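You operate a simulated robot arm through the tools that you are given. There is no shell and no other tool. Be economical: measure what you need, move in short steps, check, and stop when the job is done.

The job below is to be done with a simulated two-armed robot. You get a single attempt, and the scene is never put back.

JOB
Stand the blue spring in canister 41, screw its cap back on and stand the canister in the blue tray. Set down upright: what you pick out.

The check looks at the end state, three seconds after you hand in, the way a careful person would. Anything else that was tipped, shoved, dropped, spilled or broken makes it a failure. A push-on lid holds only when it is set on centred and level and pressed home; a screw cap is set on level and turned clockwise until tight.

ROBOT AND FRAMES
Two 7-joint arms with two-finger parallel grippers on one trunk, on a base that drives. Base frame: it is fixed to the floor where the robot stands at the start and does not move with it; the origin is under the middle of the robot, x ahead of it, y to its left, z up. Units: m, degrees, N and s.
The left shoulder is at the start at [0.07, 0.163, 1.145], the right one opposite. With the tool pointing down near the work surface each hand reaches from about 0.38 to 0.88 m from the robot's upright axis, wherever it stands, measured 20 degrees to its own side. Places, roughly: drive button [0.9, -0.1, 0.9]; hood button [0.4, 1, 0.9]; light button [0.4, 0.8, 0.9]; packing bench top [0.5, 0.3, 0.8]; stop lever [0.5, 0.7, 0.9]; tray [0.5, 0.5, 0.8]. Payload 3.43 kg a hand.
Tool frame (each hand has its own): the origin (TCP) lies between the finger pads and is the grasp point; the fingertips stand 0.034 m ahead of it; z points along the fingers, y is the line along which they close. The gripper opens to 0.128 m. The fingers are 0.024 m wide and 0.012 m thick; the gripper's body (0.048 by 0.13 m) begins 0.096 m behind the TCP.
Orientation is that of the tool frame in the base frame, as a unit quaternion [x, y, z, w]. With the fingers straight down and closing along the base's y, the tool's x points along the base's -x, its y along +y and its z along -z.

CONTROLS
- The arms move only by the tool drive_tool. It takes "left_steps", "right_steps" or both (then of equal length, played together; a hand with none holds still); each is a list that holds one entry, the list of rows, each a list of 7 numbers: the gripper command, from -1 (shut) to 1 (fully open), values between in proportion, then the shift along the base's x, y, z in units of 150 mm (1.0 is 150 mm), then the turn, a rotation vector about the base's x, y, z in units of 180 degrees (1.0 is 180 degrees). In form: [[[gripper, tx, ty, tz, rx, ry, rz], ...]]. A call has 1 to 10 rows; each row is the pose to reach, as a shift and turn from the pose commanded when the call began. A call with a number of a shift or a turn outside -1 to 1 is refused whole. Each row takes 0.2 s and may step no farther than 0.05 m and 8.6 degrees from the row before; otherwise, or with a gripper value out of range, the whole call is refused. Where a pose cannot be reached the arm comes as near as it can. A force on the tool above 90 N (or 10 N above the force at the start of the call, whichever is more), or a blocked arm, ends the call early, and 0.2 s more pass. The fingers move at their own pace (about 0.153 m/s each) and stop on an object; they squeeze with about 38 N. The grip force told is the motor's: it shows also when the fingers shut on nothing. Time passes only in rows, and 0.2 s behind the last, so rows that repeat a pose let the fingers close. It gives the time, the measured TCP pose, the force on the tool (base axes), the opening and the grip force at its end, in the units of the frame above (readings bear some noise), with the torque about the TCP (base axes, N m) and any sound that the robot's microphone picked up.
- Cameras (640 x 400 px; columns grow to the right, rows downward): "scene" is now at [0.1319, 0.0281, 1.3667]; the picture's right is [0.33, -0.94, 0.00], its down [-0.59, -0.21, -0.78] and it looks along [0.73, 0.26, -0.63] (base axes); focal length 227 px, centre (320, 200). "left" rides on the left gripper at [0.076, 0.011, -0.16] in its tool frame; the picture's right is [-0.15, 0.99, 0.00], its down [-0.88, -0.13, -0.46] and it looks along [-0.45, -0.07, 0.89] (tool axes); focal length 234 px, centre (320, 200). "right" rides on the right gripper at [0.076, -0.011, -0.16] in its tool frame; the picture's right is [0.15, 0.99, 0.00], its down [-0.88, 0.13, -0.46] and it looks along [-0.45, 0.07, 0.89] (tool axes); focal length 234 px, centre (320, 200). There is no depth. A picture from a camera that has moved, and an enlarged one, comes with that camera's place and axes in the base frame and with its lens.
- capture(camera): a new picture of that camera. The clock stands still meanwhile.
- move_column(by): slides the trunk up (or, below 0, down) by that many m; the arms and the scene camera ride with it, the base frame stays. It gives what a move gives, with no picture.
- steer(legs): drives the robot by 1 to 6 legs, each [ahead, left, turn to the left] in m, m and degrees, along the robot's own axes; the way and the turn of a leg run together, so that a leg with both is an arc; at most 1.5 m and 180 degrees a leg. The arms and the cameras ride along, it lands a little off, and it stops where it bumps. It gives what a move gives.
- pan_tilt(pan, tilt): turns the head with the scene camera to pan (to the left, within 86 degrees either way) and tilt (down, from -29 to 69), counted from straight ahead of the robot. It gives what a move gives.
- enlarge(camera, box): a new picture of the part [left, top, right, bottom] of that camera's present view, enlarged. The clock stands still meanwhile.
- close_job(): hands the job in; it is judged then, once.

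Go step by step. Nothing tells you exact positions but the pictures and the camera data: compare them with the known pose of the tool, close in by small moves and look again before you grip or let go. The budget is 120 turns and 92 pictures, counting those below and the enlarged ones. Unless the task says otherwise, let go and move clear before handing in, and close with one line.

The tools are called after ">>>" as name(argument=value, ...) on one line, values as JSON. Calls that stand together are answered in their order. drive_tool: Moves the arms, as the interface text tells. Its arguments: {"type":"object","properties":{"left_steps":{"type":"array","items":{"type":"array","items":{"type":"array","items":{"type":"number"}}}},"right_steps":{"type":"array","items":{"type":"array","items":{"type":"array","items":{"type":"number"}}}}},"required":[]} The other tools are called the same way: move_column (by) slides the trunk up or down; steer (legs) drives the base; pan_tilt (pan, tilt) turns the head that bears the scene camera; capture (camera) takes a picture; enlarge (camera, box) takes an enlarged picture of a part of a camera's view; close_job () hands the job in.

At the start:

```text
time: 0.0
left_position: [0.4358, 0.2859, 1.2229]
left_orientation: [0.001, 1.0, -0.001, -0.001]
left_ft_force: [0.7, -0.3, 0.1]
left_wrist_torque: [0.07, -0.04, 0.02]
left_grip_width: 0.1282
left_gripper_force: 0.0
right_position: [0.5953, -0.0757, 1.1865]
right_orientation: [0.001, 1.0, 0.001, 0.0]
right_ft_force: [0.8, 1.1, -0.1]
right_wrist_torque: [0.01, -0.01, -0.03]
right_grip_width: 0.128
right_gripper_force: 0.1
trunk travel left (down, up): [-0.625, 0.315]
robot x, y, heading: [-0.0014, 0.0012, -0.1]
head pan, tilt: [19.4, 39.1]
```

scene: 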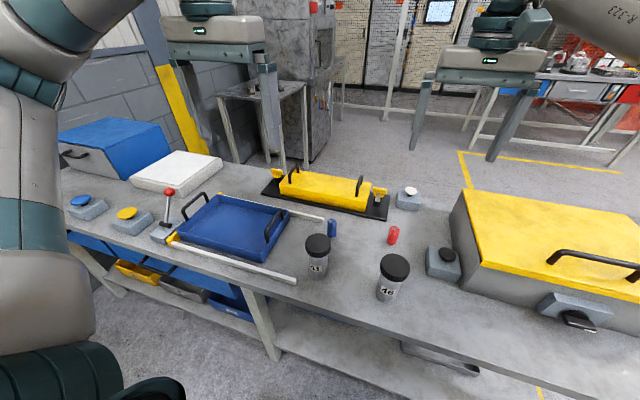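
right: 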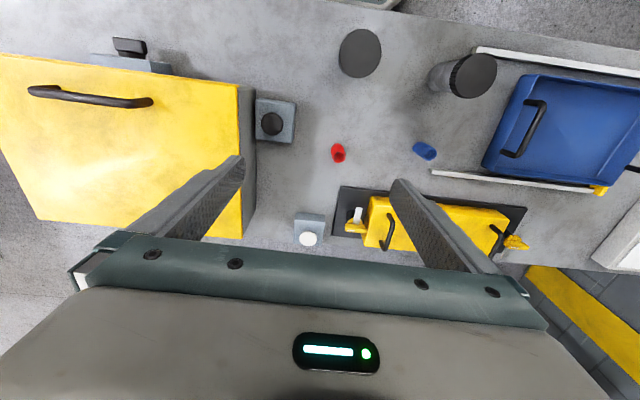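
left: 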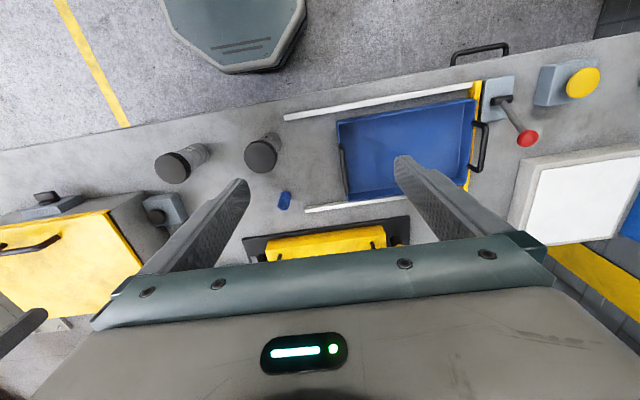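

I see two capped canisters on the bench, a blue and a red small spring, and the blue tray. I'll read the labels closely first.

>>> enlarge(camera="scene", box=[280, 200, 440, 300])

>>> enlarge(camera="right", box=[320, 10, 520, 180])

```text
4.00 times, centred on (360, 250) of scene
camera zoom: at [0.1319, 0.0281, 1.3667], right [0.33, -0.94, 0.0], down [-0.59, -0.21, -0.78], along [0.73, 0.26, -0.63], focal length 908 px, centre (160, 0)
```

zoom: 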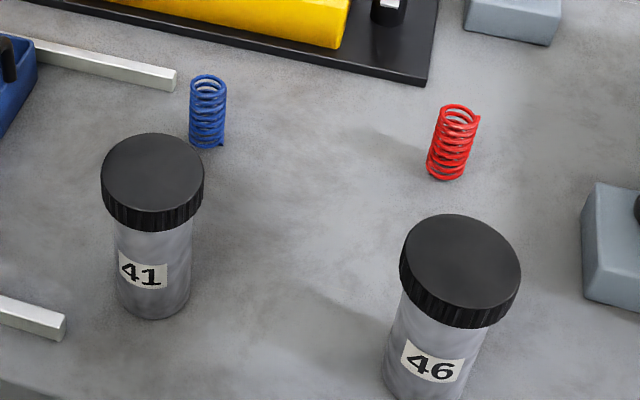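

```text
2.35 times, centred on (420, 95) of right
camera zoom: at [0.5198, -0.089, 1.3452], right [-0.14, 0.99, 0.0], down [0.88, 0.13, 0.46], along [0.45, 0.07, -0.89], focal length 551 px, centre (85, 447)
```

zoom: 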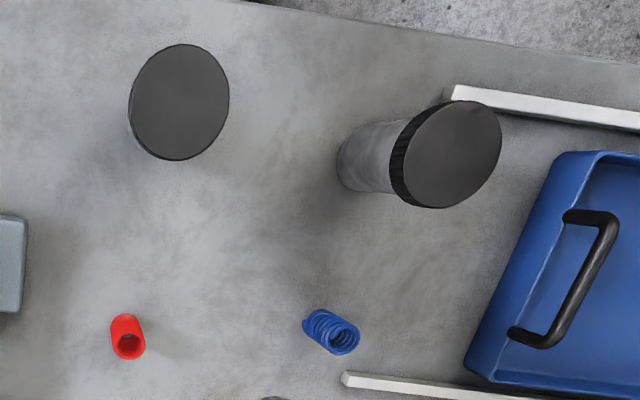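

Canister 41 stands at about (0.47, 0.15), its cap top near z 0.94. The blue spring is at about (0.63, 0.16), the red one at (0.66, -0.03) and canister 46 at (0.47, -0.03). The left hand will hold 41's body from the left while the right hand works from above, so I first turn the left hand.

>>> drive_tool(left_steps=[[[1, 0.04, 0.1, 0, 0, 0, 0.0417], [1, 0.08, 0.2, 0, 0, 0, 0.0833], [1, 0.12, 0.3, 0, 0, 0, 0.125], [1, 0.16, 0.4, 0, 0, 0, 0.1667], [1, 0.2, 0.5, 0, 0, 0, 0.2083], [1, 0.24, 0.6, 0, 0, 0, 0.25], [1, 0.24, 0.6, 0, 0, 0, 0.2917], [1, 0.24, 0.6, 0, 0, 0, 0.3333], [1, 0.24, 0.6, 0, 0, 0, 0.375], [1, 0.24, 0.6, 0, 0, 0, 0.4167]]])

```text
time: 2.2
left_position: [0.4714, 0.3759, 1.2229]
left_orientation: [-0.609, 0.793, -0.001, -0.001]
left_ft_force: [-0.2, -0.5, -0.8]
left_wrist_torque: [0.01, -0.01, 0.02]
left_grip_width: 0.128
left_gripper_force: 0.1
right_position: [0.5967, -0.0754, 1.1857]
right_orientation: [0.001, 1.0, 0.0, -0.001]
right_ft_force: [0.0, 0.1, 0.8]
right_wrist_torque: [0.02, -0.01, -0.01]
right_grip_width: 0.1279
right_gripper_force: 0.0
trunk travel left (down, up): [-0.625, 0.315]
robot x, y, heading: [-0.0001, -0.0012, 0.0]
head pan, tilt: [19.4, 39.1]
```

The turn follows well. I finish the 90 degrees next, then tilt.

>>> drive_tool(left_steps=[[[1, 0, 0, 0, 0, 0, 0.0417], [1, 0, 0, 0, 0, 0, 0.0833]]])

>>> drive_tool(left_steps=[[[1, 0, 0, -0.15, -0.0417, 0, 0], [1, 0, 0, -0.3, -0.0833, 0, 0], [1, 0, 0, -0.45, -0.125, 0, 0], [1, 0, 0, -0.6, -0.1667, 0, 0], [1, 0, 0, -0.75, -0.2083, 0, 0], [1, 0, 0, -0.9, -0.25, 0, 0], [1, 0, 0, -1, -0.2917, 0, 0], [1, 0, 0, -1, -0.3333, 0, 0]]])

>>> capture(camera="left")

>>> capture(camera="scene")

```text
time: 2.8
left_position: [0.472, 0.375, 1.222]
left_orientation: [-0.707, 0.708, -0.001, 0.0]
left_ft_force: [0.5, -0.3, -0.3]
left_wrist_torque: [-0.02, 0.0, -0.01]
left_grip_width: 0.1281
left_gripper_force: 0.0
right_position: [0.5962, -0.0768, 1.1876]
right_orientation: [0.001, 1.0, 0.001, -0.001]
right_ft_force: [0.1, -0.6, 0.6]
right_wrist_torque: [-0.02, 0.01, -0.01]
right_grip_width: 0.1279
right_gripper_force: 0.2
trunk travel left (down, up): [-0.625, 0.315]
robot x, y, heading: [-0.0019, 0.0024, 0.1]
head pan, tilt: [19.4, 39.1]
```

```text
time: 4.6
left_position: [0.472, 0.3752, 1.0719]
left_orientation: [-0.612, 0.612, -0.356, -0.354]
left_ft_force: [0.5, 0.5, -0.6]
left_wrist_torque: [-0.04, 0.0, 0.03]
left_grip_width: 0.1281
left_gripper_force: 0.0
right_position: [0.5958, -0.0758, 1.1855]
right_orientation: [0.0, 1.0, 0.0, 0.0]
right_ft_force: [0.1, -0.1, -0.4]
right_wrist_torque: [-0.01, 0.02, 0.01]
right_grip_width: 0.1279
right_gripper_force: 0.1
trunk travel left (down, up): [-0.625, 0.315]
robot x, y, heading: [0.0014, -0.0015, 0.1]
head pan, tilt: [19.4, 39.1]
```

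```text
86 pictures are left
camera left: at [0.4602, 0.4758, 1.2171], right [-0.99, 0.07, -0.13], down [0.13, 0.83, -0.54], along [0.07, -0.55, -0.83], focal length 234 px, centre (320, 200)
```

left: 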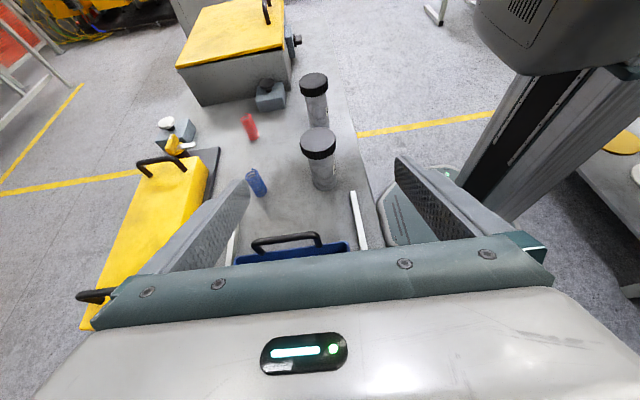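

```text
85 pictures are left
camera scene: at [0.1318, 0.0286, 1.3667], right [0.33, -0.94, 0.0], down [-0.59, -0.21, -0.78], along [0.73, 0.26, -0.63], focal length 227 px, centre (320, 200)
```

scene: 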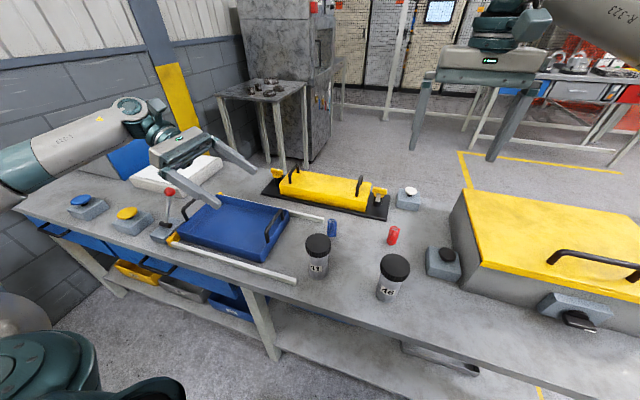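

Both views agree on canister 41 at about (0.475, 0.156). The left hand goes to a pre-grasp and then slides in around the body.

>>> drive_tool(left_steps=[[[1, 0.02, -0.1, -0.2, 0, 0, 0], [1, 0.02, -0.2, -0.4, 0, 0, 0], [1, 0.02, -0.3, -0.6, 0, 0, 0], [1, 0.02, -0.45, -0.8, 0, 0, 0], [1, 0.02, -0.6, -1, 0, 0, 0], [1, 0.02, -0.6, -1, 0, 0, 0]]])

>>> capture(camera="left")

>>> enlarge(camera="scene", box=[200, 160, 400, 310])

```text
time: 6.0
left_position: [0.4755, 0.2837, 0.9218]
left_orientation: [-0.612, 0.613, -0.354, -0.353]
left_ft_force: [0.5, 0.2, 0.3]
left_wrist_torque: [0.02, 0.01, -0.01]
left_grip_width: 0.1279
left_gripper_force: 0.1
right_position: [0.596, -0.0764, 1.1859]
right_orientation: [0.0, 1.0, 0.001, 0.001]
right_ft_force: [0.4, 0.0, 0.6]
right_wrist_torque: [-0.01, 0.0, 0.01]
right_grip_width: 0.1279
right_gripper_force: 0.1
trunk travel left (down, up): [-0.625, 0.315]
robot x, y, heading: [0.0011, 0.0007, -0.0]
head pan, tilt: [19.4, 39.1]
```

```text
84 pictures are left
camera left: at [0.4636, 0.3846, 1.0672], right [-0.99, 0.07, -0.13], down [0.13, 0.83, -0.54], along [0.07, -0.55, -0.83], focal length 234 px, centre (320, 200)
```

left: 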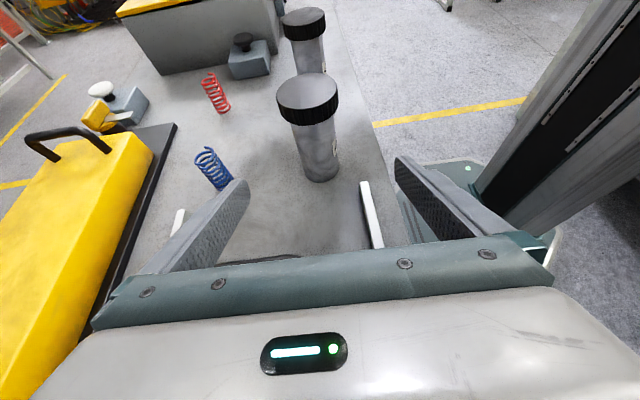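

```text
2.67 times, centred on (300, 235) of scene
camera zoom: at [0.1315, 0.0282, 1.3667], right [0.33, -0.94, 0.0], down [-0.59, -0.21, -0.78], along [0.73, 0.26, -0.63], focal length 605 px, centre (373, 107)
```

zoom: 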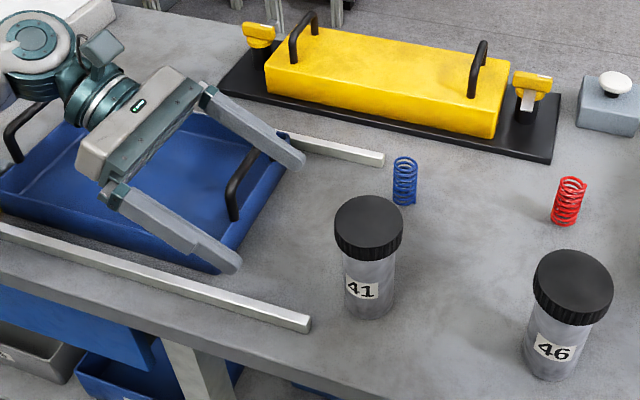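

The canister lies between the fingers' lines. I slide in and close on the body.

>>> drive_tool(left_steps=[[[1, 0.0, -0.15, -0.1, 0, 0, 0], [1, 0.01, -0.3, -0.2, 0, 0, 0], [1, 0.01, -0.45, -0.3, 0, 0, 0], [1, 0.01, -0.6, -0.4, 0, 0, 0], [1, 0.01, -0.74, -0.49, 0, 0, 0], [1, 0.01, -0.86, -0.58, 0, 0, 0], [1, 0.01, -0.86, -0.58, 0, 0, 0]]])

>>> capture(camera="left")

>>> enlarge(camera="scene", box=[240, 185, 400, 305])

```text
time: 7.6
left_position: [0.4766, 0.155, 0.8342]
left_orientation: [0.612, -0.612, 0.355, 0.353]
left_ft_force: [0.1, -0.4, 0.1]
left_wrist_torque: [0.02, 0.03, -0.03]
left_grip_width: 0.128
left_gripper_force: 0.2
right_position: [0.5952, -0.0764, 1.1866]
right_orientation: [0.0, 1.0, 0.001, 0.002]
right_ft_force: [0.1, 0.2, 0.2]
right_wrist_torque: [0.0, 0.0, 0.0]
right_grip_width: 0.1277
right_gripper_force: 0.1
trunk travel left (down, up): [-0.625, 0.315]
robot x, y, heading: [-0.001, -0.0005, -0.0]
head pan, tilt: [19.4, 39.1]
```

```text
82 pictures are left
camera left: at [0.4645, 0.2559, 0.9804], right [-0.99, 0.07, -0.13], down [0.13, 0.83, -0.54], along [0.07, -0.55, -0.83], focal length 234 px, centre (320, 200)
```

left: 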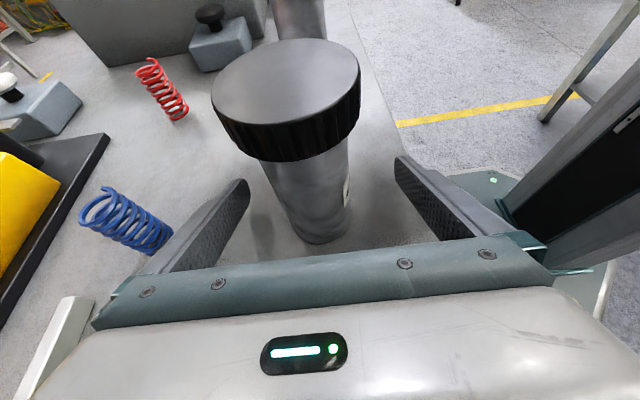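

```text
3.33 times, centred on (320, 245) of scene
camera zoom: at [0.1316, 0.0283, 1.3667], right [0.33, -0.94, 0.0], down [-0.59, -0.21, -0.78], along [0.73, 0.26, -0.63], focal length 757 px, centre (320, 50)
```

zoom: 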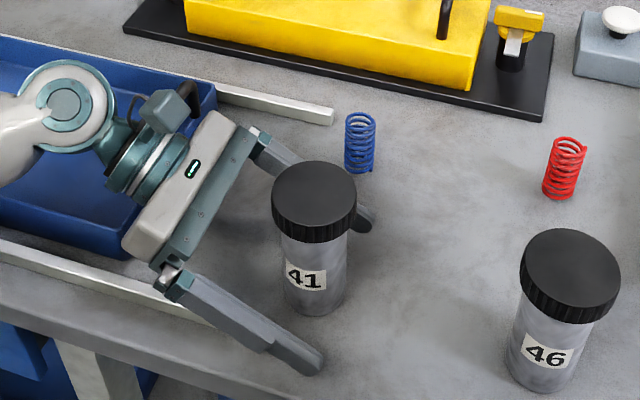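

The canister sits about 4 mm further out in x than the TCP, so I centre on it and close gently.

>>> drive_tool(left_steps=[[[1, 0.03, 0.01, 0, 0, 0, 0], [0.4, 0.03, 0.01, 0, 0, 0, 0], [0.1, 0.03, 0.01, 0, 0, 0, 0], [-0.1, 0.03, 0.01, 0, 0, 0, 0], [-0.3, 0.03, 0.01, 0, 0, 0, 0], [-1, 0.03, 0.01, 0, 0, 0, 0], [-1, 0.03, 0.01, 0, 0, 0, 0]]])

>>> capture(camera="left")

>>> enlarge(camera="scene", box=[240, 185, 400, 305])

```text
time: 9.2
left_position: [0.4813, 0.1568, 0.8345]
left_orientation: [0.613, -0.612, 0.355, 0.353]
left_ft_force: [1.7, -0.3, -0.3]
left_wrist_torque: [-0.04, 0.06, 0.02]
left_grip_width: 0.0513
left_gripper_force: 37.4
right_position: [0.5971, -0.0771, 1.1867]
right_orientation: [0.001, 1.0, 0.0, 0.0]
right_ft_force: [0.4, -0.8, -0.7]
right_wrist_torque: [0.03, 0.0, -0.03]
right_grip_width: 0.1277
right_gripper_force: 0.0
trunk travel left (down, up): [-0.625, 0.315]
robot x, y, heading: [-0.0004, 0.0008, -0.1]
head pan, tilt: [19.4, 39.1]
```

```text
80 pictures are left
camera left: at [0.4695, 0.2576, 0.9805], right [-0.99, 0.07, -0.13], down [0.13, 0.83, -0.54], along [0.07, -0.55, -0.83], focal length 234 px, centre (320, 200)
```

left: 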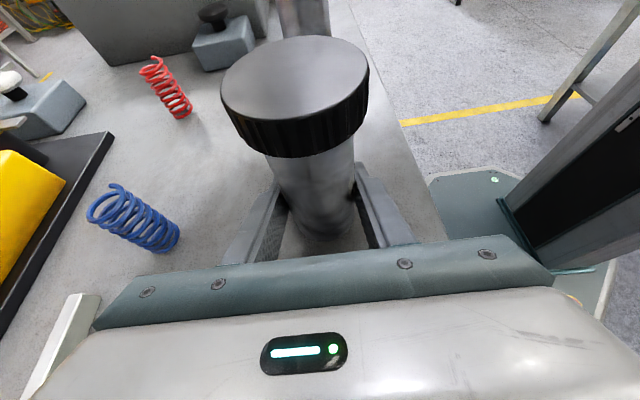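

```text
3.33 times, centred on (320, 245) of scene
camera zoom: at [0.1319, 0.0281, 1.3667], right [0.33, -0.94, 0.0], down [-0.59, -0.21, -0.78], along [0.73, 0.26, -0.63], focal length 757 px, centre (320, 50)
```

zoom: 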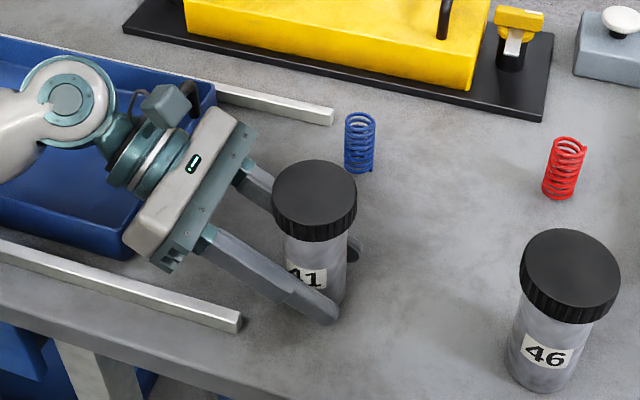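

The body is held at about 51 mm wide. Now the right hand moves over the cap, turned so its fingers close along x.

>>> drive_tool(right_steps=[[[1, -0.08, 0.09, 0, 0, 0, -0.045], [1, -0.16, 0.18, 0, 0, 0, -0.09], [1, -0.24, 0.27, 0, 0, 0, -0.135], [1, -0.32, 0.36, 0, 0, 0, -0.18], [1, -0.4, 0.45, 0, 0, 0, -0.225], [1, -0.48, 0.54, 0, 0, 0, -0.27], [1, -0.56, 0.63, 0, 0, 0, -0.315], [1, -0.64, 0.72, 0, 0, 0, -0.36], [1, -0.72, 0.81, 0, 0, 0, -0.405], [1, -0.767, 0.9, 0, 0, 0, -0.45]]])

>>> drive_tool(right_steps=[[[1, 0, 0.2, 0, 0, 0, -0.025], [1, 0, 0.4, -0.1, 0, 0, -0.05], [1, 0, 0.56, -0.3, 0, 0, -0.05], [1, 0, 0.66, -0.5, 0, 0, -0.05], [1, 0, 0.66, -0.6, 0, 0, -0.05]]])

>>> capture(camera="right")

>>> capture(camera="scene")

```text
time: 11.4
left_position: [0.4815, 0.1579, 0.8348]
left_orientation: [-0.612, 0.612, -0.355, -0.354]
left_ft_force: [0.3, 0.8, 1.6]
left_wrist_torque: [0.05, 0.12, -0.02]
left_grip_width: 0.0515
left_gripper_force: 38.3
right_position: [0.48, 0.0589, 1.1865]
right_orientation: [0.652, 0.758, 0.0, 0.001]
right_ft_force: [0.0, 0.4, -1.0]
right_wrist_torque: [-0.04, 0.03, -0.01]
right_grip_width: 0.1281
right_gripper_force: 0.1
trunk travel left (down, up): [-0.625, 0.315]
robot x, y, heading: [0.0021, -0.003, 0.0]
head pan, tilt: [19.4, 39.1]
```

```text
time: 12.6
left_position: [0.481, 0.1573, 0.8353]
left_orientation: [0.613, -0.612, 0.354, 0.353]
left_ft_force: [-1.0, -0.6, -0.3]
left_wrist_torque: [-0.03, 0.06, -0.02]
left_grip_width: 0.0514
left_gripper_force: 38.1
right_position: [0.4814, 0.1581, 1.0965]
right_orientation: [0.708, 0.706, 0.0, 0.002]
right_ft_force: [0.9, 0.5, 0.2]
right_wrist_torque: [0.02, -0.01, 0.0]
right_grip_width: 0.1277
right_gripper_force: 0.0
trunk travel left (down, up): [-0.625, 0.315]
robot x, y, heading: [-0.0006, -0.001, -0.0]
head pan, tilt: [19.4, 39.1]
```

```text
78 pictures are left
camera right: at [0.4693, 0.2324, 1.2546], right [0.99, 0.14, 0.0], down [0.13, -0.88, 0.46], along [0.07, -0.45, -0.89], focal length 234 px, centre (320, 200)
```

right: 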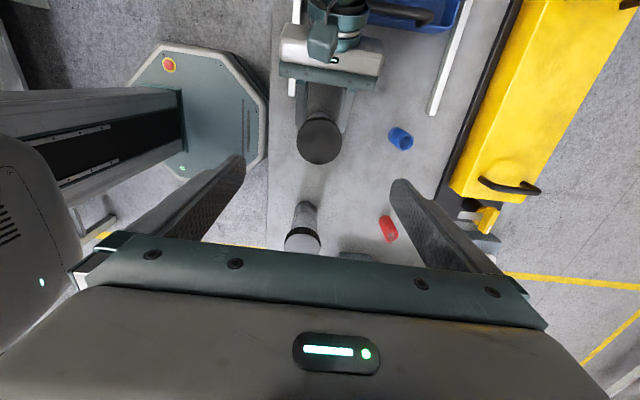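

```text
77 pictures are left
camera scene: at [0.1318, 0.028, 1.3667], right [0.33, -0.94, 0.0], down [-0.59, -0.21, -0.78], along [0.73, 0.26, -0.63], focal length 227 px, centre (320, 200)
```

scene: 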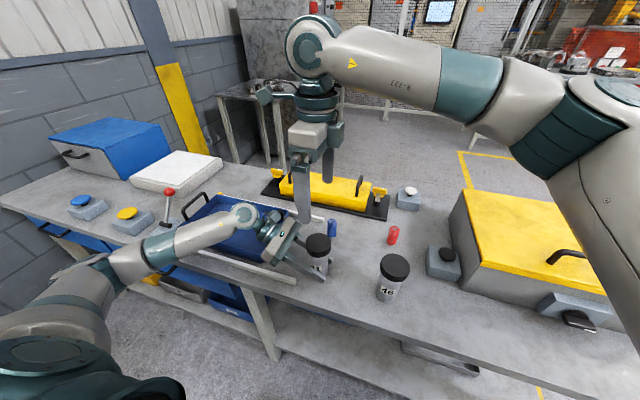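

The cap centre is at about (0.480, 0.160). I lower the right hand until the fingertips straddle the cap.

>>> drive_tool(right_steps=[[[1, 0, 0.02, -0.3, 0, 0, 0], [1, 0, 0.02, -0.6, 0, 0, 0], [1, 0, 0.02, -0.85, 0, 0, 0], [1, 0, 0.02, -1, 0, 0, 0], [1, 0, 0.02, -1, 0, 0, 0]]])

>>> capture(camera="right")

>>> enlarge(camera="scene", box=[240, 185, 400, 305])

>>> capture(camera="left")

```text
time: 13.8
left_position: [0.4804, 0.158, 0.8355]
left_orientation: [0.612, -0.612, 0.355, 0.353]
left_ft_force: [-1.5, 0.2, 2.3]
left_wrist_torque: [-0.05, 0.18, 0.01]
left_grip_width: 0.0514
left_gripper_force: 38.0
right_position: [0.4803, 0.1617, 0.9455]
right_orientation: [0.708, 0.706, 0.001, 0.001]
right_ft_force: [-0.4, -0.3, 0.0]
right_wrist_torque: [-0.01, 0.02, 0.0]
right_grip_width: 0.1277
right_gripper_force: 0.1
trunk travel left (down, up): [-0.625, 0.315]
robot x, y, heading: [0.0022, -0.0003, -0.1]
head pan, tilt: [19.4, 39.1]
```

```text
76 pictures are left
camera right: at [0.4693, 0.2358, 1.1044], right [0.99, 0.14, 0.0], down [0.13, -0.88, 0.46], along [0.07, -0.45, -0.89], focal length 234 px, centre (320, 200)
```

right: 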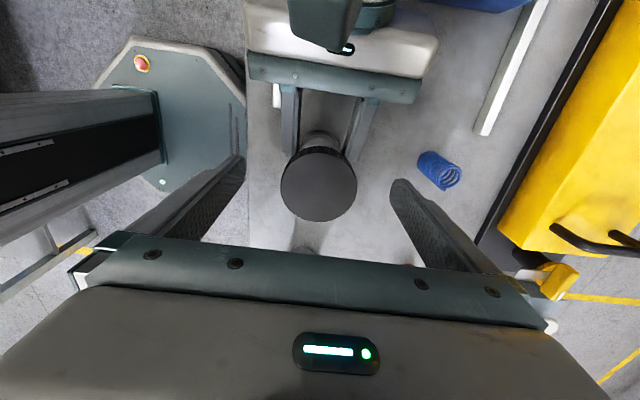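

```text
3.33 times, centred on (320, 245) of scene
camera zoom: at [0.1316, 0.0282, 1.3667], right [0.33, -0.94, 0.0], down [-0.59, -0.21, -0.78], along [0.73, 0.26, -0.63], focal length 757 px, centre (320, 50)
```

zoom: 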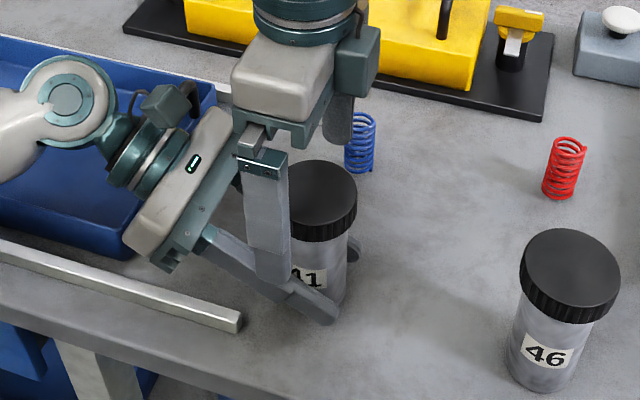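

```text
74 pictures are left
camera left: at [0.4693, 0.2576, 0.9805], right [-0.99, 0.07, -0.13], down [0.13, 0.83, -0.54], along [0.07, -0.55, -0.83], focal length 234 px, centre (320, 200)
```

left: 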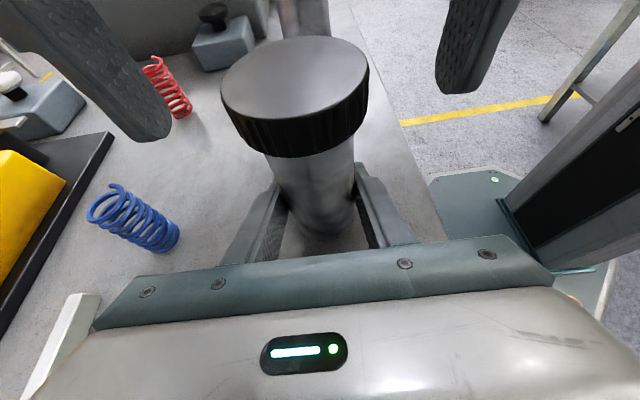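

The right fingertips straddle the cap, centred within about 1 mm. I close on it.

>>> drive_tool(right_steps=[[[0.4, 0, 0.007, -0.01, 0, 0, 0], [0.1, 0, 0.007, -0.01, 0, 0, 0], [-0.05, 0, 0.007, -0.01, 0, 0, 0], [-1, 0, 0.007, -0.01, 0, 0, 0], [-1, 0, 0.007, -0.01, 0, 0, 0]]])

>>> capture(camera="left")

```text
time: 15.0
left_position: [0.4816, 0.157, 0.8352]
left_orientation: [0.612, -0.612, 0.355, 0.354]
left_ft_force: [0.4, 0.4, 1.1]
left_wrist_torque: [-0.03, 0.28, 0.02]
left_grip_width: 0.0514
left_gripper_force: 37.8
right_position: [0.4818, 0.163, 0.9442]
right_orientation: [0.708, 0.707, 0.0, 0.001]
right_ft_force: [-1.6, 0.3, -0.6]
right_wrist_torque: [-0.01, 0.02, 0.0]
right_grip_width: 0.0626
right_gripper_force: 37.8
trunk travel left (down, up): [-0.625, 0.315]
robot x, y, heading: [-0.0025, -0.005, 0.4]
head pan, tilt: [19.4, 39.1]
```

```text
73 pictures are left
camera left: at [0.4694, 0.2577, 0.9805], right [-0.99, 0.07, -0.13], down [0.13, 0.83, -0.54], along [0.07, -0.55, -0.83], focal length 234 px, centre (320, 200)
```

left: 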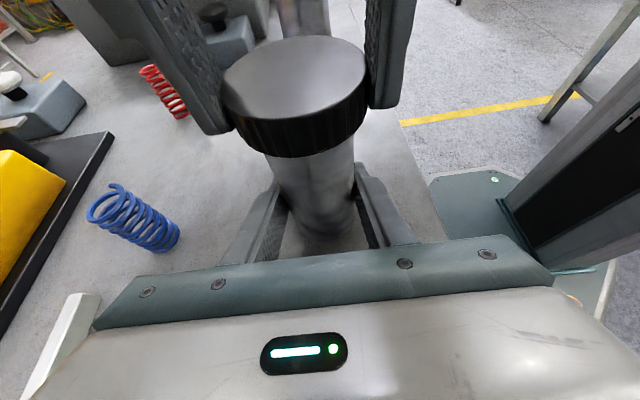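

Both hands hold. I turn the cap counter-clockwise by 80 degrees and watch the force and torque.

>>> drive_tool(right_steps=[[[-1, 0, 0, 0, 0, 0, 0.0444], [-1, 0, 0, 0, 0, 0, 0.0889], [-1, 0, 0, 0, 0, 0, 0.1333], [-1, 0, 0, 0, 0, 0, 0.1778], [-1, 0, 0, 0, 0, 0, 0.2222], [-1, 0, 0, 0, 0, 0, 0.2667], [-1, 0, 0, 0, 0, 0, 0.3111], [-1, 0, 0, 0, 0, 0, 0.3556], [-1, 0, 0, 0, 0, 0, 0.4], [-1, 0, 0, 0, 0, 0, 0.4444]]])

>>> capture(camera="left")

```text
time: 17.2
left_position: [0.4821, 0.159, 0.8359]
left_orientation: [0.614, -0.612, 0.355, 0.351]
left_ft_force: [30.2, 18.2, -0.4]
left_wrist_torque: [-0.55, 1.11, 0.15]
left_grip_width: 0.0522
left_gripper_force: 38.0
right_position: [0.4805, 0.1616, 0.945]
right_orientation: [0.086, 0.996, 0.0, -0.001]
right_ft_force: [-25.6, -16.0, 15.7]
right_wrist_torque: [-0.89, 1.26, -0.19]
right_grip_width: 0.0625
right_gripper_force: 37.9
trunk travel left (down, up): [-0.625, 0.315]
robot x, y, heading: [-0.0001, -0.0004, -0.1]
head pan, tilt: [19.4, 39.1]
```

```text
72 pictures are left
camera left: at [0.4698, 0.2585, 0.9808], right [-0.99, 0.07, -0.13], down [0.13, 0.84, -0.53], along [0.07, -0.55, -0.84], focal length 234 px, centre (320, 200)
```

left: 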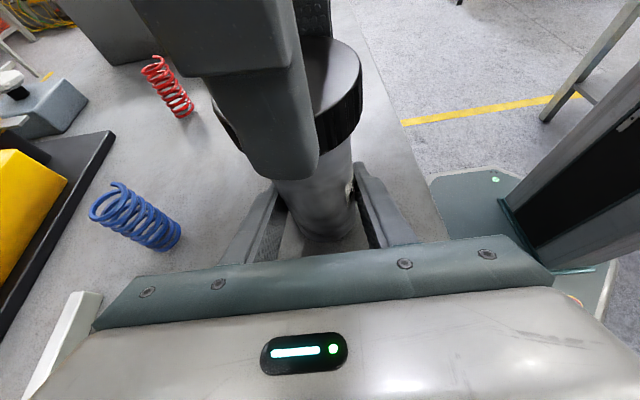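

The cap pushes up as it turns, which fits unscrewing, with some side load from the grip being off centre. I relax that and turn on.

>>> drive_tool(right_steps=[[[-1, -0.007, -0.005, 0.006, 0, 0, 0.0444], [-1, -0.013, -0.008, 0.01, 0, 0, 0.0889], [-1, -0.013, -0.008, 0.012, 0, 0, 0.1333], [-1, -0.013, -0.008, 0.014, 0, 0, 0.1778], [-1, -0.013, -0.008, 0.016, 0, 0, 0.2222], [-1, -0.013, -0.008, 0.018, 0, 0, 0.2667], [-1, -0.013, -0.008, 0.02, 0, 0, 0.3111], [-1, -0.013, -0.008, 0.022, 0, 0, 0.3556], [-1, -0.013, -0.008, 0.024, 0, 0, 0.4], [-1, -0.013, -0.008, 0.024, 0, 0, 0.4444]]])

>>> enlarge(camera="scene", box=[240, 185, 400, 305])

>>> capture(camera="left")

```text
time: 19.4
left_position: [0.4816, 0.1572, 0.8363]
left_orientation: [-0.612, 0.612, -0.355, -0.354]
left_ft_force: [4.4, 17.1, 14.2]
left_wrist_torque: [-0.62, 0.4, 0.0]
left_grip_width: 0.0509
left_gripper_force: 38.2
right_position: [0.4796, 0.1604, 0.9488]
right_orientation: [-0.573, 0.819, 0.0, 0.0]
right_ft_force: [-6.0, -17.1, -14.0]
right_wrist_torque: [-1.18, 0.36, -0.04]
right_grip_width: 0.0625
right_gripper_force: 37.7
trunk travel left (down, up): [-0.625, 0.315]
robot x, y, heading: [-0.0013, 0.002, -0.0]
head pan, tilt: [19.4, 39.1]
```

```text
3.33 times, centred on (320, 245) of scene
camera zoom: at [0.1316, 0.0281, 1.3667], right [0.33, -0.94, 0.0], down [-0.59, -0.21, -0.78], along [0.73, 0.26, -0.63], focal length 757 px, centre (320, 50)
```

zoom: 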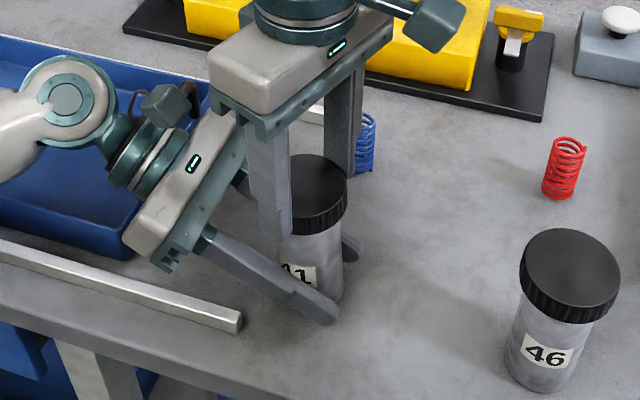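

```text
70 pictures are left
camera left: at [0.4691, 0.2575, 0.9808], right [-0.99, 0.07, -0.13], down [0.13, 0.83, -0.54], along [0.07, -0.55, -0.83], focal length 234 px, centre (320, 200)
```

left: 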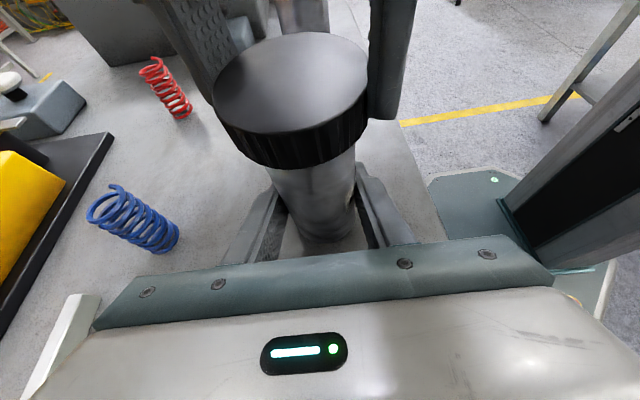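

The body stays put while the cap turns and comes up slightly. I ease the side load and turn another 80 degrees.

>>> drive_tool(right_steps=[[[-1, -0.003, -0.007, -0.004, 0, 0, 0.0444], [-1, -0.005, -0.01, -0.004, 0, 0, 0.0889], [-1, -0.005, -0.01, -0.002, 0, 0, 0.1333], [-1, -0.005, -0.01, 0, 0, 0, 0.1778], [-1, -0.005, -0.01, 0.002, 0, 0, 0.2222], [-1, -0.005, -0.01, 0.004, 0, 0, 0.2667], [-1, -0.005, -0.01, 0.006, 0, 0, 0.3111], [-1, -0.005, -0.01, 0.008, 0, 0, 0.3556], [-1, -0.005, -0.01, 0.01, 0, 0, 0.4], [-1, -0.005, -0.01, 0.01, 0, 0, 0.4444]]])

```text
time: 21.0
left_position: [0.4633, 0.158, 0.8282]
left_orientation: [-0.608, 0.623, -0.337, -0.359]
left_ft_force: [-34.8, 24.1, 12.5]
left_wrist_torque: [-2.96, -3.42, -1.36]
left_grip_width: 0.0616
left_gripper_force: 38.4
right_position: [0.4396, 0.1232, 0.9101]
right_orientation: [0.767, -0.64, 0.039, -0.029]
right_ft_force: [36.2, -34.3, 57.7]
right_wrist_torque: [0.35, -2.36, -0.42]
right_grip_width: 0.0475
right_gripper_force: 37.1
right hand out of reach, approached as far as the arm can: row 3, 4, 5, 6, 7
trunk travel left (down, up): [-0.625, 0.315]
robot x, y, heading: [0.0011, 0.0001, -0.1]
head pan, tilt: [19.4, 39.1]
stopped in row 7 (right hand): the force on the tool passed its limit (the readings are from after the stop); the commanded pose is now the measured one
```

The wrist ran out of range and the right hand veered off. I look before anything moves again.

>>> capture(camera="left")

>>> enlarge(camera="scene", box=[240, 185, 400, 305])

>>> capture(camera="right")

```text
69 pictures are left
camera left: at [0.458, 0.2556, 0.9754], right [-0.99, 0.11, -0.11], down [0.15, 0.84, -0.52], along [0.03, -0.53, -0.85], focal length 234 px, centre (320, 200)
```

left: 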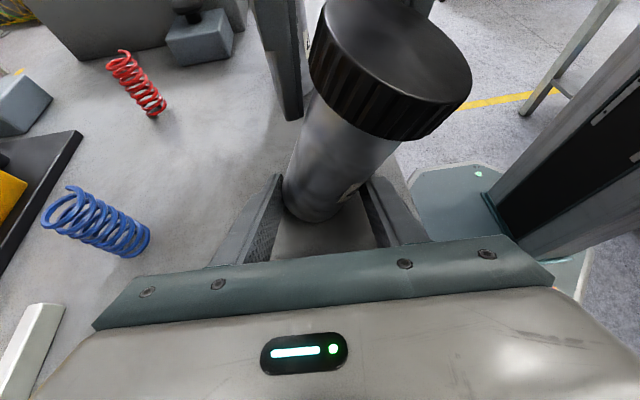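

```text
3.33 times, centred on (320, 245) of scene
camera zoom: at [0.1277, 0.0273, 1.368], right [0.33, -0.94, 0.0], down [-0.59, -0.21, -0.78], along [0.73, 0.26, -0.63], focal length 757 px, centre (320, 50)
```

zoom: 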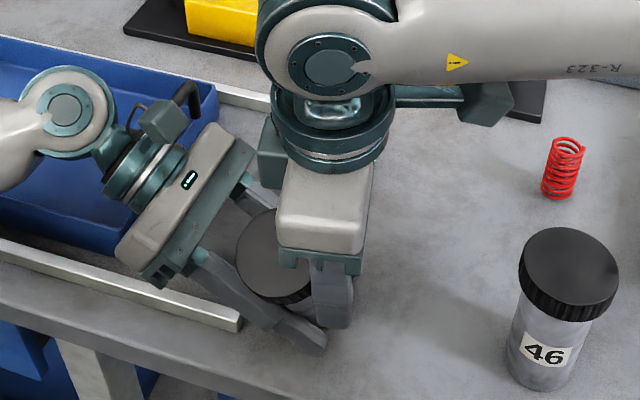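

```text
67 pictures are left
camera right: at [0.4481, 0.0501, 1.0713], right [-0.94, -0.32, -0.09], down [-0.33, 0.85, 0.42], along [-0.06, 0.43, -0.9], focal length 234 px, centre (320, 200)
```

right: 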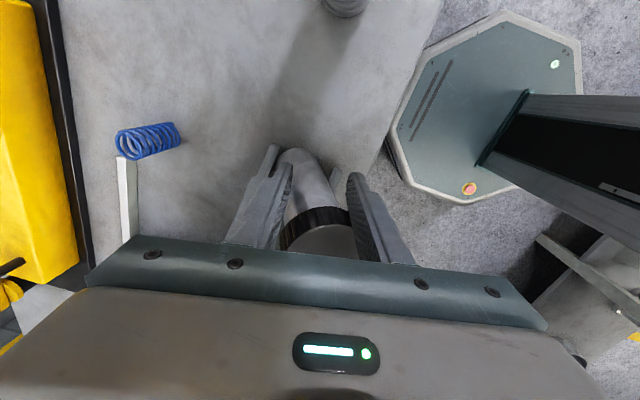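

Canister 41 has tilted about 20 degrees toward the robot in the left grip. Its cap is still on, and the right fingers are beside it on the -y side. I open the right gripper in place and back it out toward -y, then up.

>>> drive_tool(right_steps=[[[-0.1, 0, 0, 0, 0, 0, 0], [0.1, 0, 0, 0, 0, 0, 0], [0.3, 0, 0, 0, 0, 0, 0], [0.4, 0, 0, 0, 0, 0, 0], [0.4, 0, 0, 0, 0, 0, 0]]])

>>> capture(camera="left")

>>> capture(camera="right")

```text
time: 22.2
left_position: [0.468, 0.1572, 0.8269]
left_orientation: [-0.611, 0.619, -0.339, -0.358]
left_ft_force: [-18.3, 0.7, 29.6]
left_wrist_torque: [-0.93, -1.34, 0.01]
left_grip_width: 0.0569
left_gripper_force: 38.2
right_position: [0.4306, 0.1253, 0.9048]
right_orientation: [0.772, -0.634, 0.031, -0.024]
right_ft_force: [10.4, -3.7, 1.1]
right_wrist_torque: [-0.21, -0.29, -0.39]
right_grip_width: 0.0948
right_gripper_force: 5.0
trunk travel left (down, up): [-0.625, 0.315]
robot x, y, heading: [0.0018, 0.0012, 0.1]
head pan, tilt: [19.4, 39.1]
```

```text
66 pictures are left
camera left: at [0.4606, 0.256, 0.975], right [-0.99, 0.1, -0.11], down [0.14, 0.84, -0.52], along [0.04, -0.53, -0.84], focal length 234 px, centre (320, 200)
```

left: 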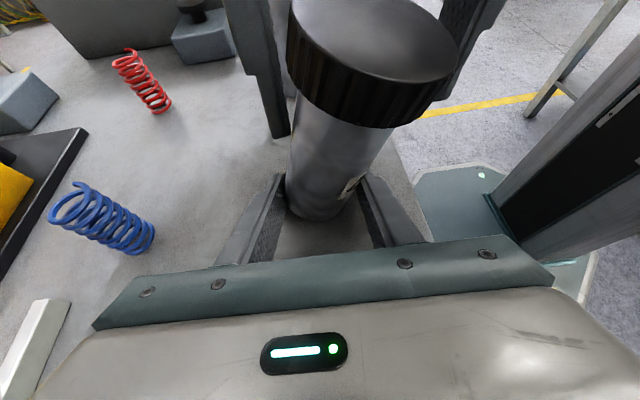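

```text
65 pictures are left
camera right: at [0.4433, 0.0532, 1.0646], right [-0.94, -0.34, -0.07], down [-0.33, 0.84, 0.43], along [-0.08, 0.43, -0.9], focal length 234 px, centre (320, 200)
```

right: 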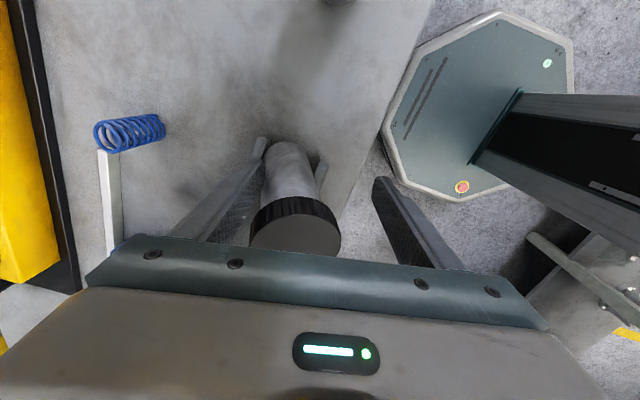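

The right hand is open with its +x finger lightly touching. I centre it, back away toward -y and raise it.

>>> drive_tool(right_steps=[[[0.5, 0.06, 0, 0, 0, 0, 0], [0.5, 0.12, -0.06, 0, 0, 0, 0], [0.5, 0.12, -0.2, 0, 0, 0, 0], [0.5, 0.12, -0.35, 0, 0, 0, 0], [0.5, 0.12, -0.42, 0, 0, 0, 0], [0.5, 0.12, -0.42, 0.2, 0, 0, 0], [0.5, 0.12, -0.42, 0.5, 0, 0, 0], [0.5, 0.12, -0.42, 0.8, 0, 0, 0], [0.5, 0.12, -0.42, 1, 0, 0, 0]]])

>>> capture(camera="left")

>>> enlarge(camera="scene", box=[200, 160, 440, 310])

```text
time: 24.2
left_position: [0.4661, 0.1587, 0.8289]
left_orientation: [-0.609, 0.619, -0.34, -0.362]
left_ft_force: [-7.5, -10.2, 45.2]
left_wrist_torque: [-1.47, -1.19, 0.12]
left_grip_width: 0.0524
left_gripper_force: 38.2
right_position: [0.4407, 0.0475, 1.0332]
right_orientation: [0.765, -0.643, 0.033, -0.032]
right_ft_force: [0.3, 0.8, -0.6]
right_wrist_torque: [-0.17, 0.04, -0.04]
right_grip_width: 0.0958
right_gripper_force: 0.0
right hand out of reach, approached as far as the arm can: row 2, 3, 4, 5, 6, 7, 8, 9
trunk travel left (down, up): [-0.625, 0.315]
robot x, y, heading: [0.0006, 0.0041, 0.0]
head pan, tilt: [19.4, 39.1]
```

```text
64 pictures are left
camera left: at [0.4604, 0.2578, 0.9742], right [-0.99, 0.1, -0.11], down [0.14, 0.84, -0.53], along [0.04, -0.54, -0.84], focal length 234 px, centre (320, 200)
```

left: 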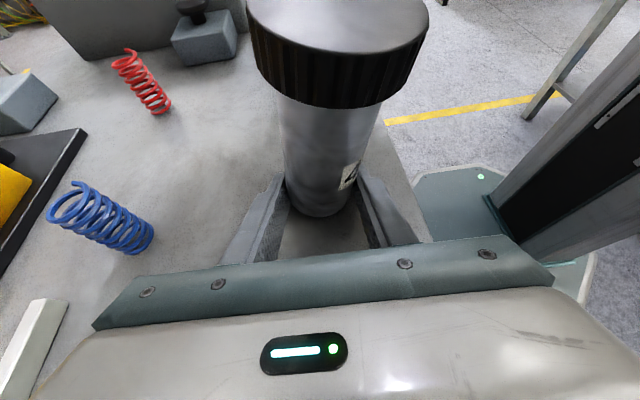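

```text
2.67 times, centred on (320, 235) of scene
camera zoom: at [0.1289, 0.0311, 1.3669], right [0.33, -0.94, 0.0], down [-0.59, -0.21, -0.78], along [0.73, 0.26, -0.63], focal length 605 px, centre (320, 107)
```

zoom: 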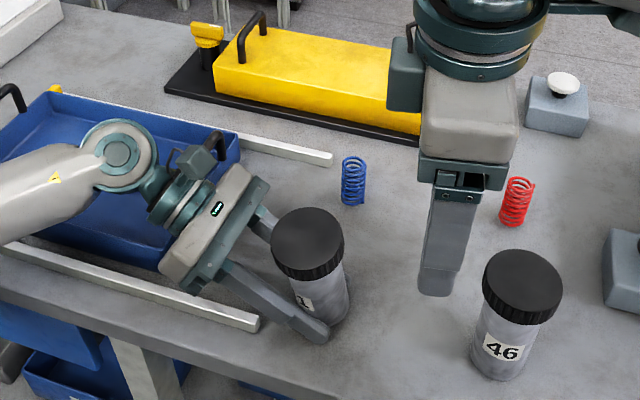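

The right hand is clear. Canister 41 stands in the left grip leaning slightly toward the left hand, still capped. I unwind the right wrist and lift it, because it only reaches about +95 degrees.

>>> drive_tool(right_steps=[[[0.5, 0.05, -0.05, 0.1, 0, 0, -0.0444], [0.5, 0.1, -0.1, 0.2, 0, 0, -0.0889], [0.5, 0.15, -0.15, 0.3, 0, 0, -0.1333], [0.5, 0.2, -0.2, 0.4, 0, 0, -0.1778], [0.5, 0.2, -0.2, 0.4, 0, 0, -0.2222], [0.5, 0.2, -0.2, 0.4, 0, 0, -0.2667], [0.5, 0.2, -0.2, 0.4, 0, 0, -0.3111], [0.5, 0.2, -0.2, 0.4, 0, 0, -0.3556], [0.5, 0.2, -0.2, 0.4, 0, 0, -0.4], [0.5, 0.2, -0.2, 0.4, 0, 0, -0.4444]]])

>>> drive_tool(right_steps=[[[0.5, 0, 0, 0, 0, 0, -0.0444], [0.5, 0, 0, 0, 0, 0, -0.0889], [0.5, 0, 0, 0, 0, 0, -0.1333]]])

```text
time: 26.4
left_position: [0.4659, 0.1581, 0.8284]
left_orientation: [-0.611, 0.62, -0.338, -0.359]
left_ft_force: [-4.4, -2.5, 40.9]
left_wrist_torque: [-1.06, -1.11, -0.26]
left_grip_width: 0.0521
left_gripper_force: 37.7
right_position: [0.47, 0.0138, 1.0938]
right_orientation: [-0.182, 0.983, -0.037, 0.0]
right_ft_force: [0.4, 0.8, -0.1]
right_wrist_torque: [0.0, -0.01, 0.03]
right_grip_width: 0.0961
right_gripper_force: 0.0
trunk travel left (down, up): [-0.625, 0.315]
robot x, y, heading: [-0.0017, 0.0001, -0.1]
head pan, tilt: [19.4, 39.1]
```

```text
time: 27.2
left_position: [0.4664, 0.1582, 0.8289]
left_orientation: [-0.611, 0.619, -0.339, -0.359]
left_ft_force: [-5.7, -2.7, 41.3]
left_wrist_torque: [-1.08, -1.1, -0.2]
left_grip_width: 0.0522
left_gripper_force: 38.2
right_position: [0.4708, 0.0152, 1.0933]
right_orientation: [0.026, 0.999, -0.036, -0.009]
right_ft_force: [0.5, 0.1, -0.6]
right_wrist_torque: [-0.02, -0.03, 0.02]
right_grip_width: 0.096
right_gripper_force: 0.0
trunk travel left (down, up): [-0.625, 0.315]
robot x, y, heading: [0.001, -0.0024, -0.2]
head pan, tilt: [19.4, 39.1]
```

I level the right hand and lift the left hand 3 cm with the canister, to take the load off and judge its tilt.

>>> drive_tool(left_steps=[[[-1, 0, 0, 0.05, 0, 0, 0], [-1, 0, 0, 0.12, 0, 0, 0], [-1, 0, 0, 0.2, 0, 0, 0], [-1, 0, 0, 0.2, 0, 0, 0]]], right_steps=[[[1, 0.05, -0.2, 0, 0.0228, -0.0064, 0], [1, 0.1, -0.4, 0, 0.0228, -0.0064, 0], [1, 0.1, -0.6, 0, 0.0228, -0.0064, 0], [1, 0.1, -0.6, 0, 0.0228, -0.0064, 0]]])

>>> enlarge(camera="scene", box=[240, 185, 400, 305])

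>>> capture(camera="right")

>>> capture(camera="left")

```text
time: 28.2
left_position: [0.4684, 0.1594, 0.8546]
left_orientation: [-0.613, 0.618, -0.337, -0.36]
left_ft_force: [-0.1, 0.6, -2.7]
left_wrist_torque: [0.02, -0.03, -0.01]
left_grip_width: 0.0522
left_gripper_force: 37.7
right_position: [0.4882, -0.0741, 1.0907]
right_orientation: [0.025, 1.0, -0.001, -0.001]
right_ft_force: [1.2, -0.2, -0.1]
right_wrist_torque: [-0.02, 0.03, 0.0]
right_grip_width: 0.1278
right_gripper_force: 0.0
trunk travel left (down, up): [-0.625, 0.315]
robot x, y, heading: [0.0019, 0.0001, -0.1]
head pan, tilt: [19.4, 39.1]
```

```text
3.33 times, centred on (320, 245) of scene
camera zoom: at [0.1324, 0.0299, 1.3665], right [0.33, -0.94, 0.0], down [-0.6, -0.21, -0.78], along [0.73, 0.26, -0.63], focal length 757 px, centre (320, 50)
```

zoom: 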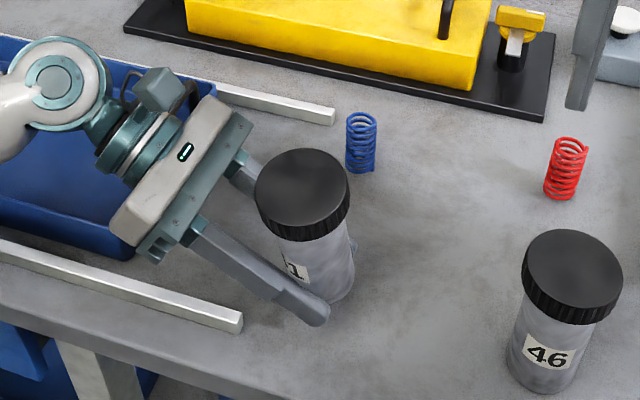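

```text
61 pictures are left
camera right: at [0.4118, -0.0821, 1.2509], right [-0.1, 1.0, 0.0], down [0.89, 0.09, 0.45], along [0.45, 0.04, -0.89], focal length 234 px, centre (320, 200)
```

right: 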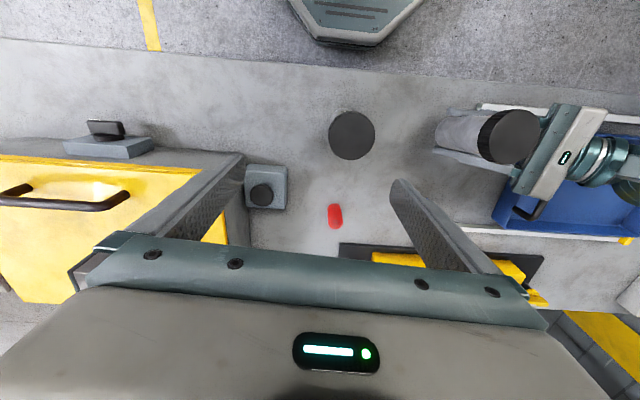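

```text
60 pictures are left
camera left: at [0.4634, 0.2583, 1.0013], right [-0.99, 0.1, -0.1], down [0.14, 0.84, -0.52], along [0.03, -0.53, -0.85], focal length 234 px, centre (320, 200)
```

left: 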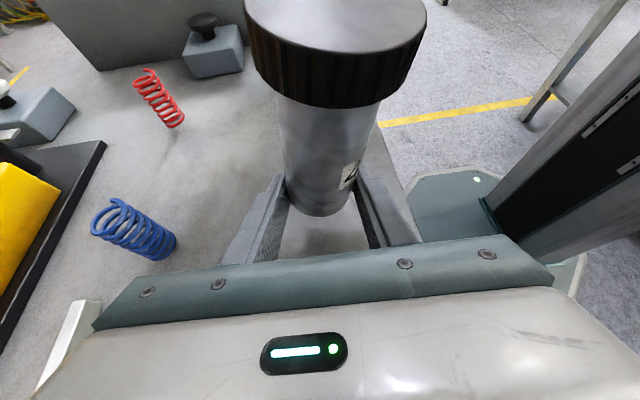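

The canister leans about 10 degrees toward +y and about 8 toward -x. I counter-rotate the left hand to make it plumb, then check.

>>> drive_tool(left_steps=[[[-1, 0, 0, 0.03, 0.02, 0.015, 0], [-1, 0, 0, 0.06, 0.04, 0.03, 0], [-1, 0, 0, 0.08, 0.055, 0.045, 0], [-1, 0, 0, 0.08, 0.055, 0.045, 0]]])

>>> enlarge(camera="scene", box=[240, 185, 400, 305])

>>> enlarge(camera="right", box=[400, 60, 640, 210])

>>> capture(camera="left")

```text
time: 29.2
left_position: [0.4685, 0.1588, 0.8666]
left_orientation: [0.662, -0.619, 0.238, 0.349]
left_ft_force: [0.2, 0.8, -3.7]
left_wrist_torque: [0.09, -0.02, -0.01]
left_grip_width: 0.0522
left_gripper_force: 37.8
right_position: [0.4874, -0.0741, 1.0925]
right_orientation: [0.024, 1.0, -0.001, -0.001]
right_ft_force: [-0.7, -1.0, -0.3]
right_wrist_torque: [-0.02, 0.02, 0.01]
right_grip_width: 0.1281
right_gripper_force: 0.1
trunk travel left (down, up): [-0.625, 0.315]
robot x, y, heading: [0.0025, -0.0008, -0.0]
head pan, tilt: [19.4, 39.1]
```

```text
3.33 times, centred on (320, 245) of scene
camera zoom: at [0.1319, 0.0289, 1.3667], right [0.33, -0.94, 0.0], down [-0.59, -0.21, -0.78], along [0.73, 0.26, -0.63], focal length 757 px, centre (320, 50)
```

zoom: 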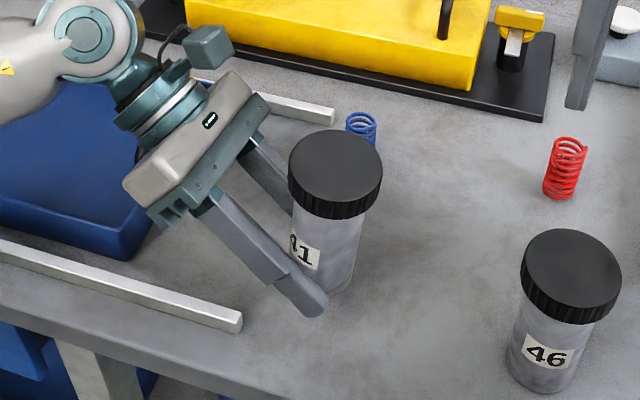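

```text
2.67 times, centred on (520, 135) of right
camera zoom: at [0.4115, -0.0829, 1.2512], right [-0.1, 1.0, 0.0], down [0.89, 0.09, 0.45], along [0.45, 0.04, -0.89], focal length 624 px, centre (-213, 373)
```

zoom: 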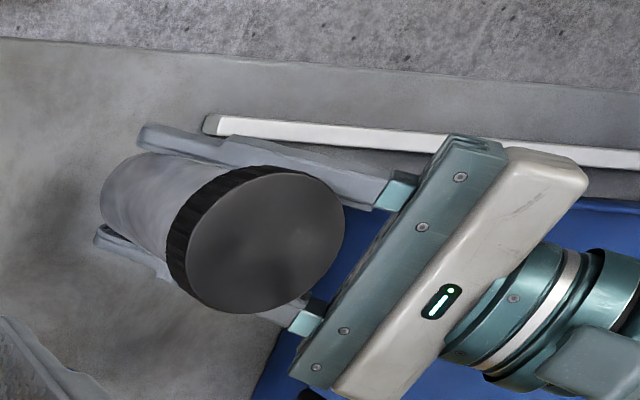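

```text
57 pictures are left
camera left: at [0.4853, 0.2305, 1.0282], right [-0.99, 0.1, 0.06], down [0.07, 0.92, -0.39], along [-0.09, -0.38, -0.92], focal length 234 px, centre (320, 200)
```

left: 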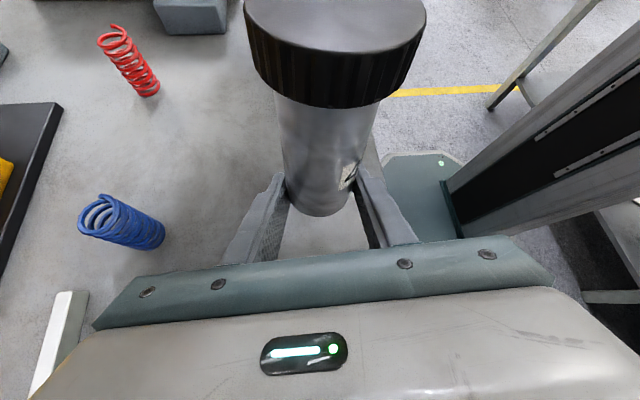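

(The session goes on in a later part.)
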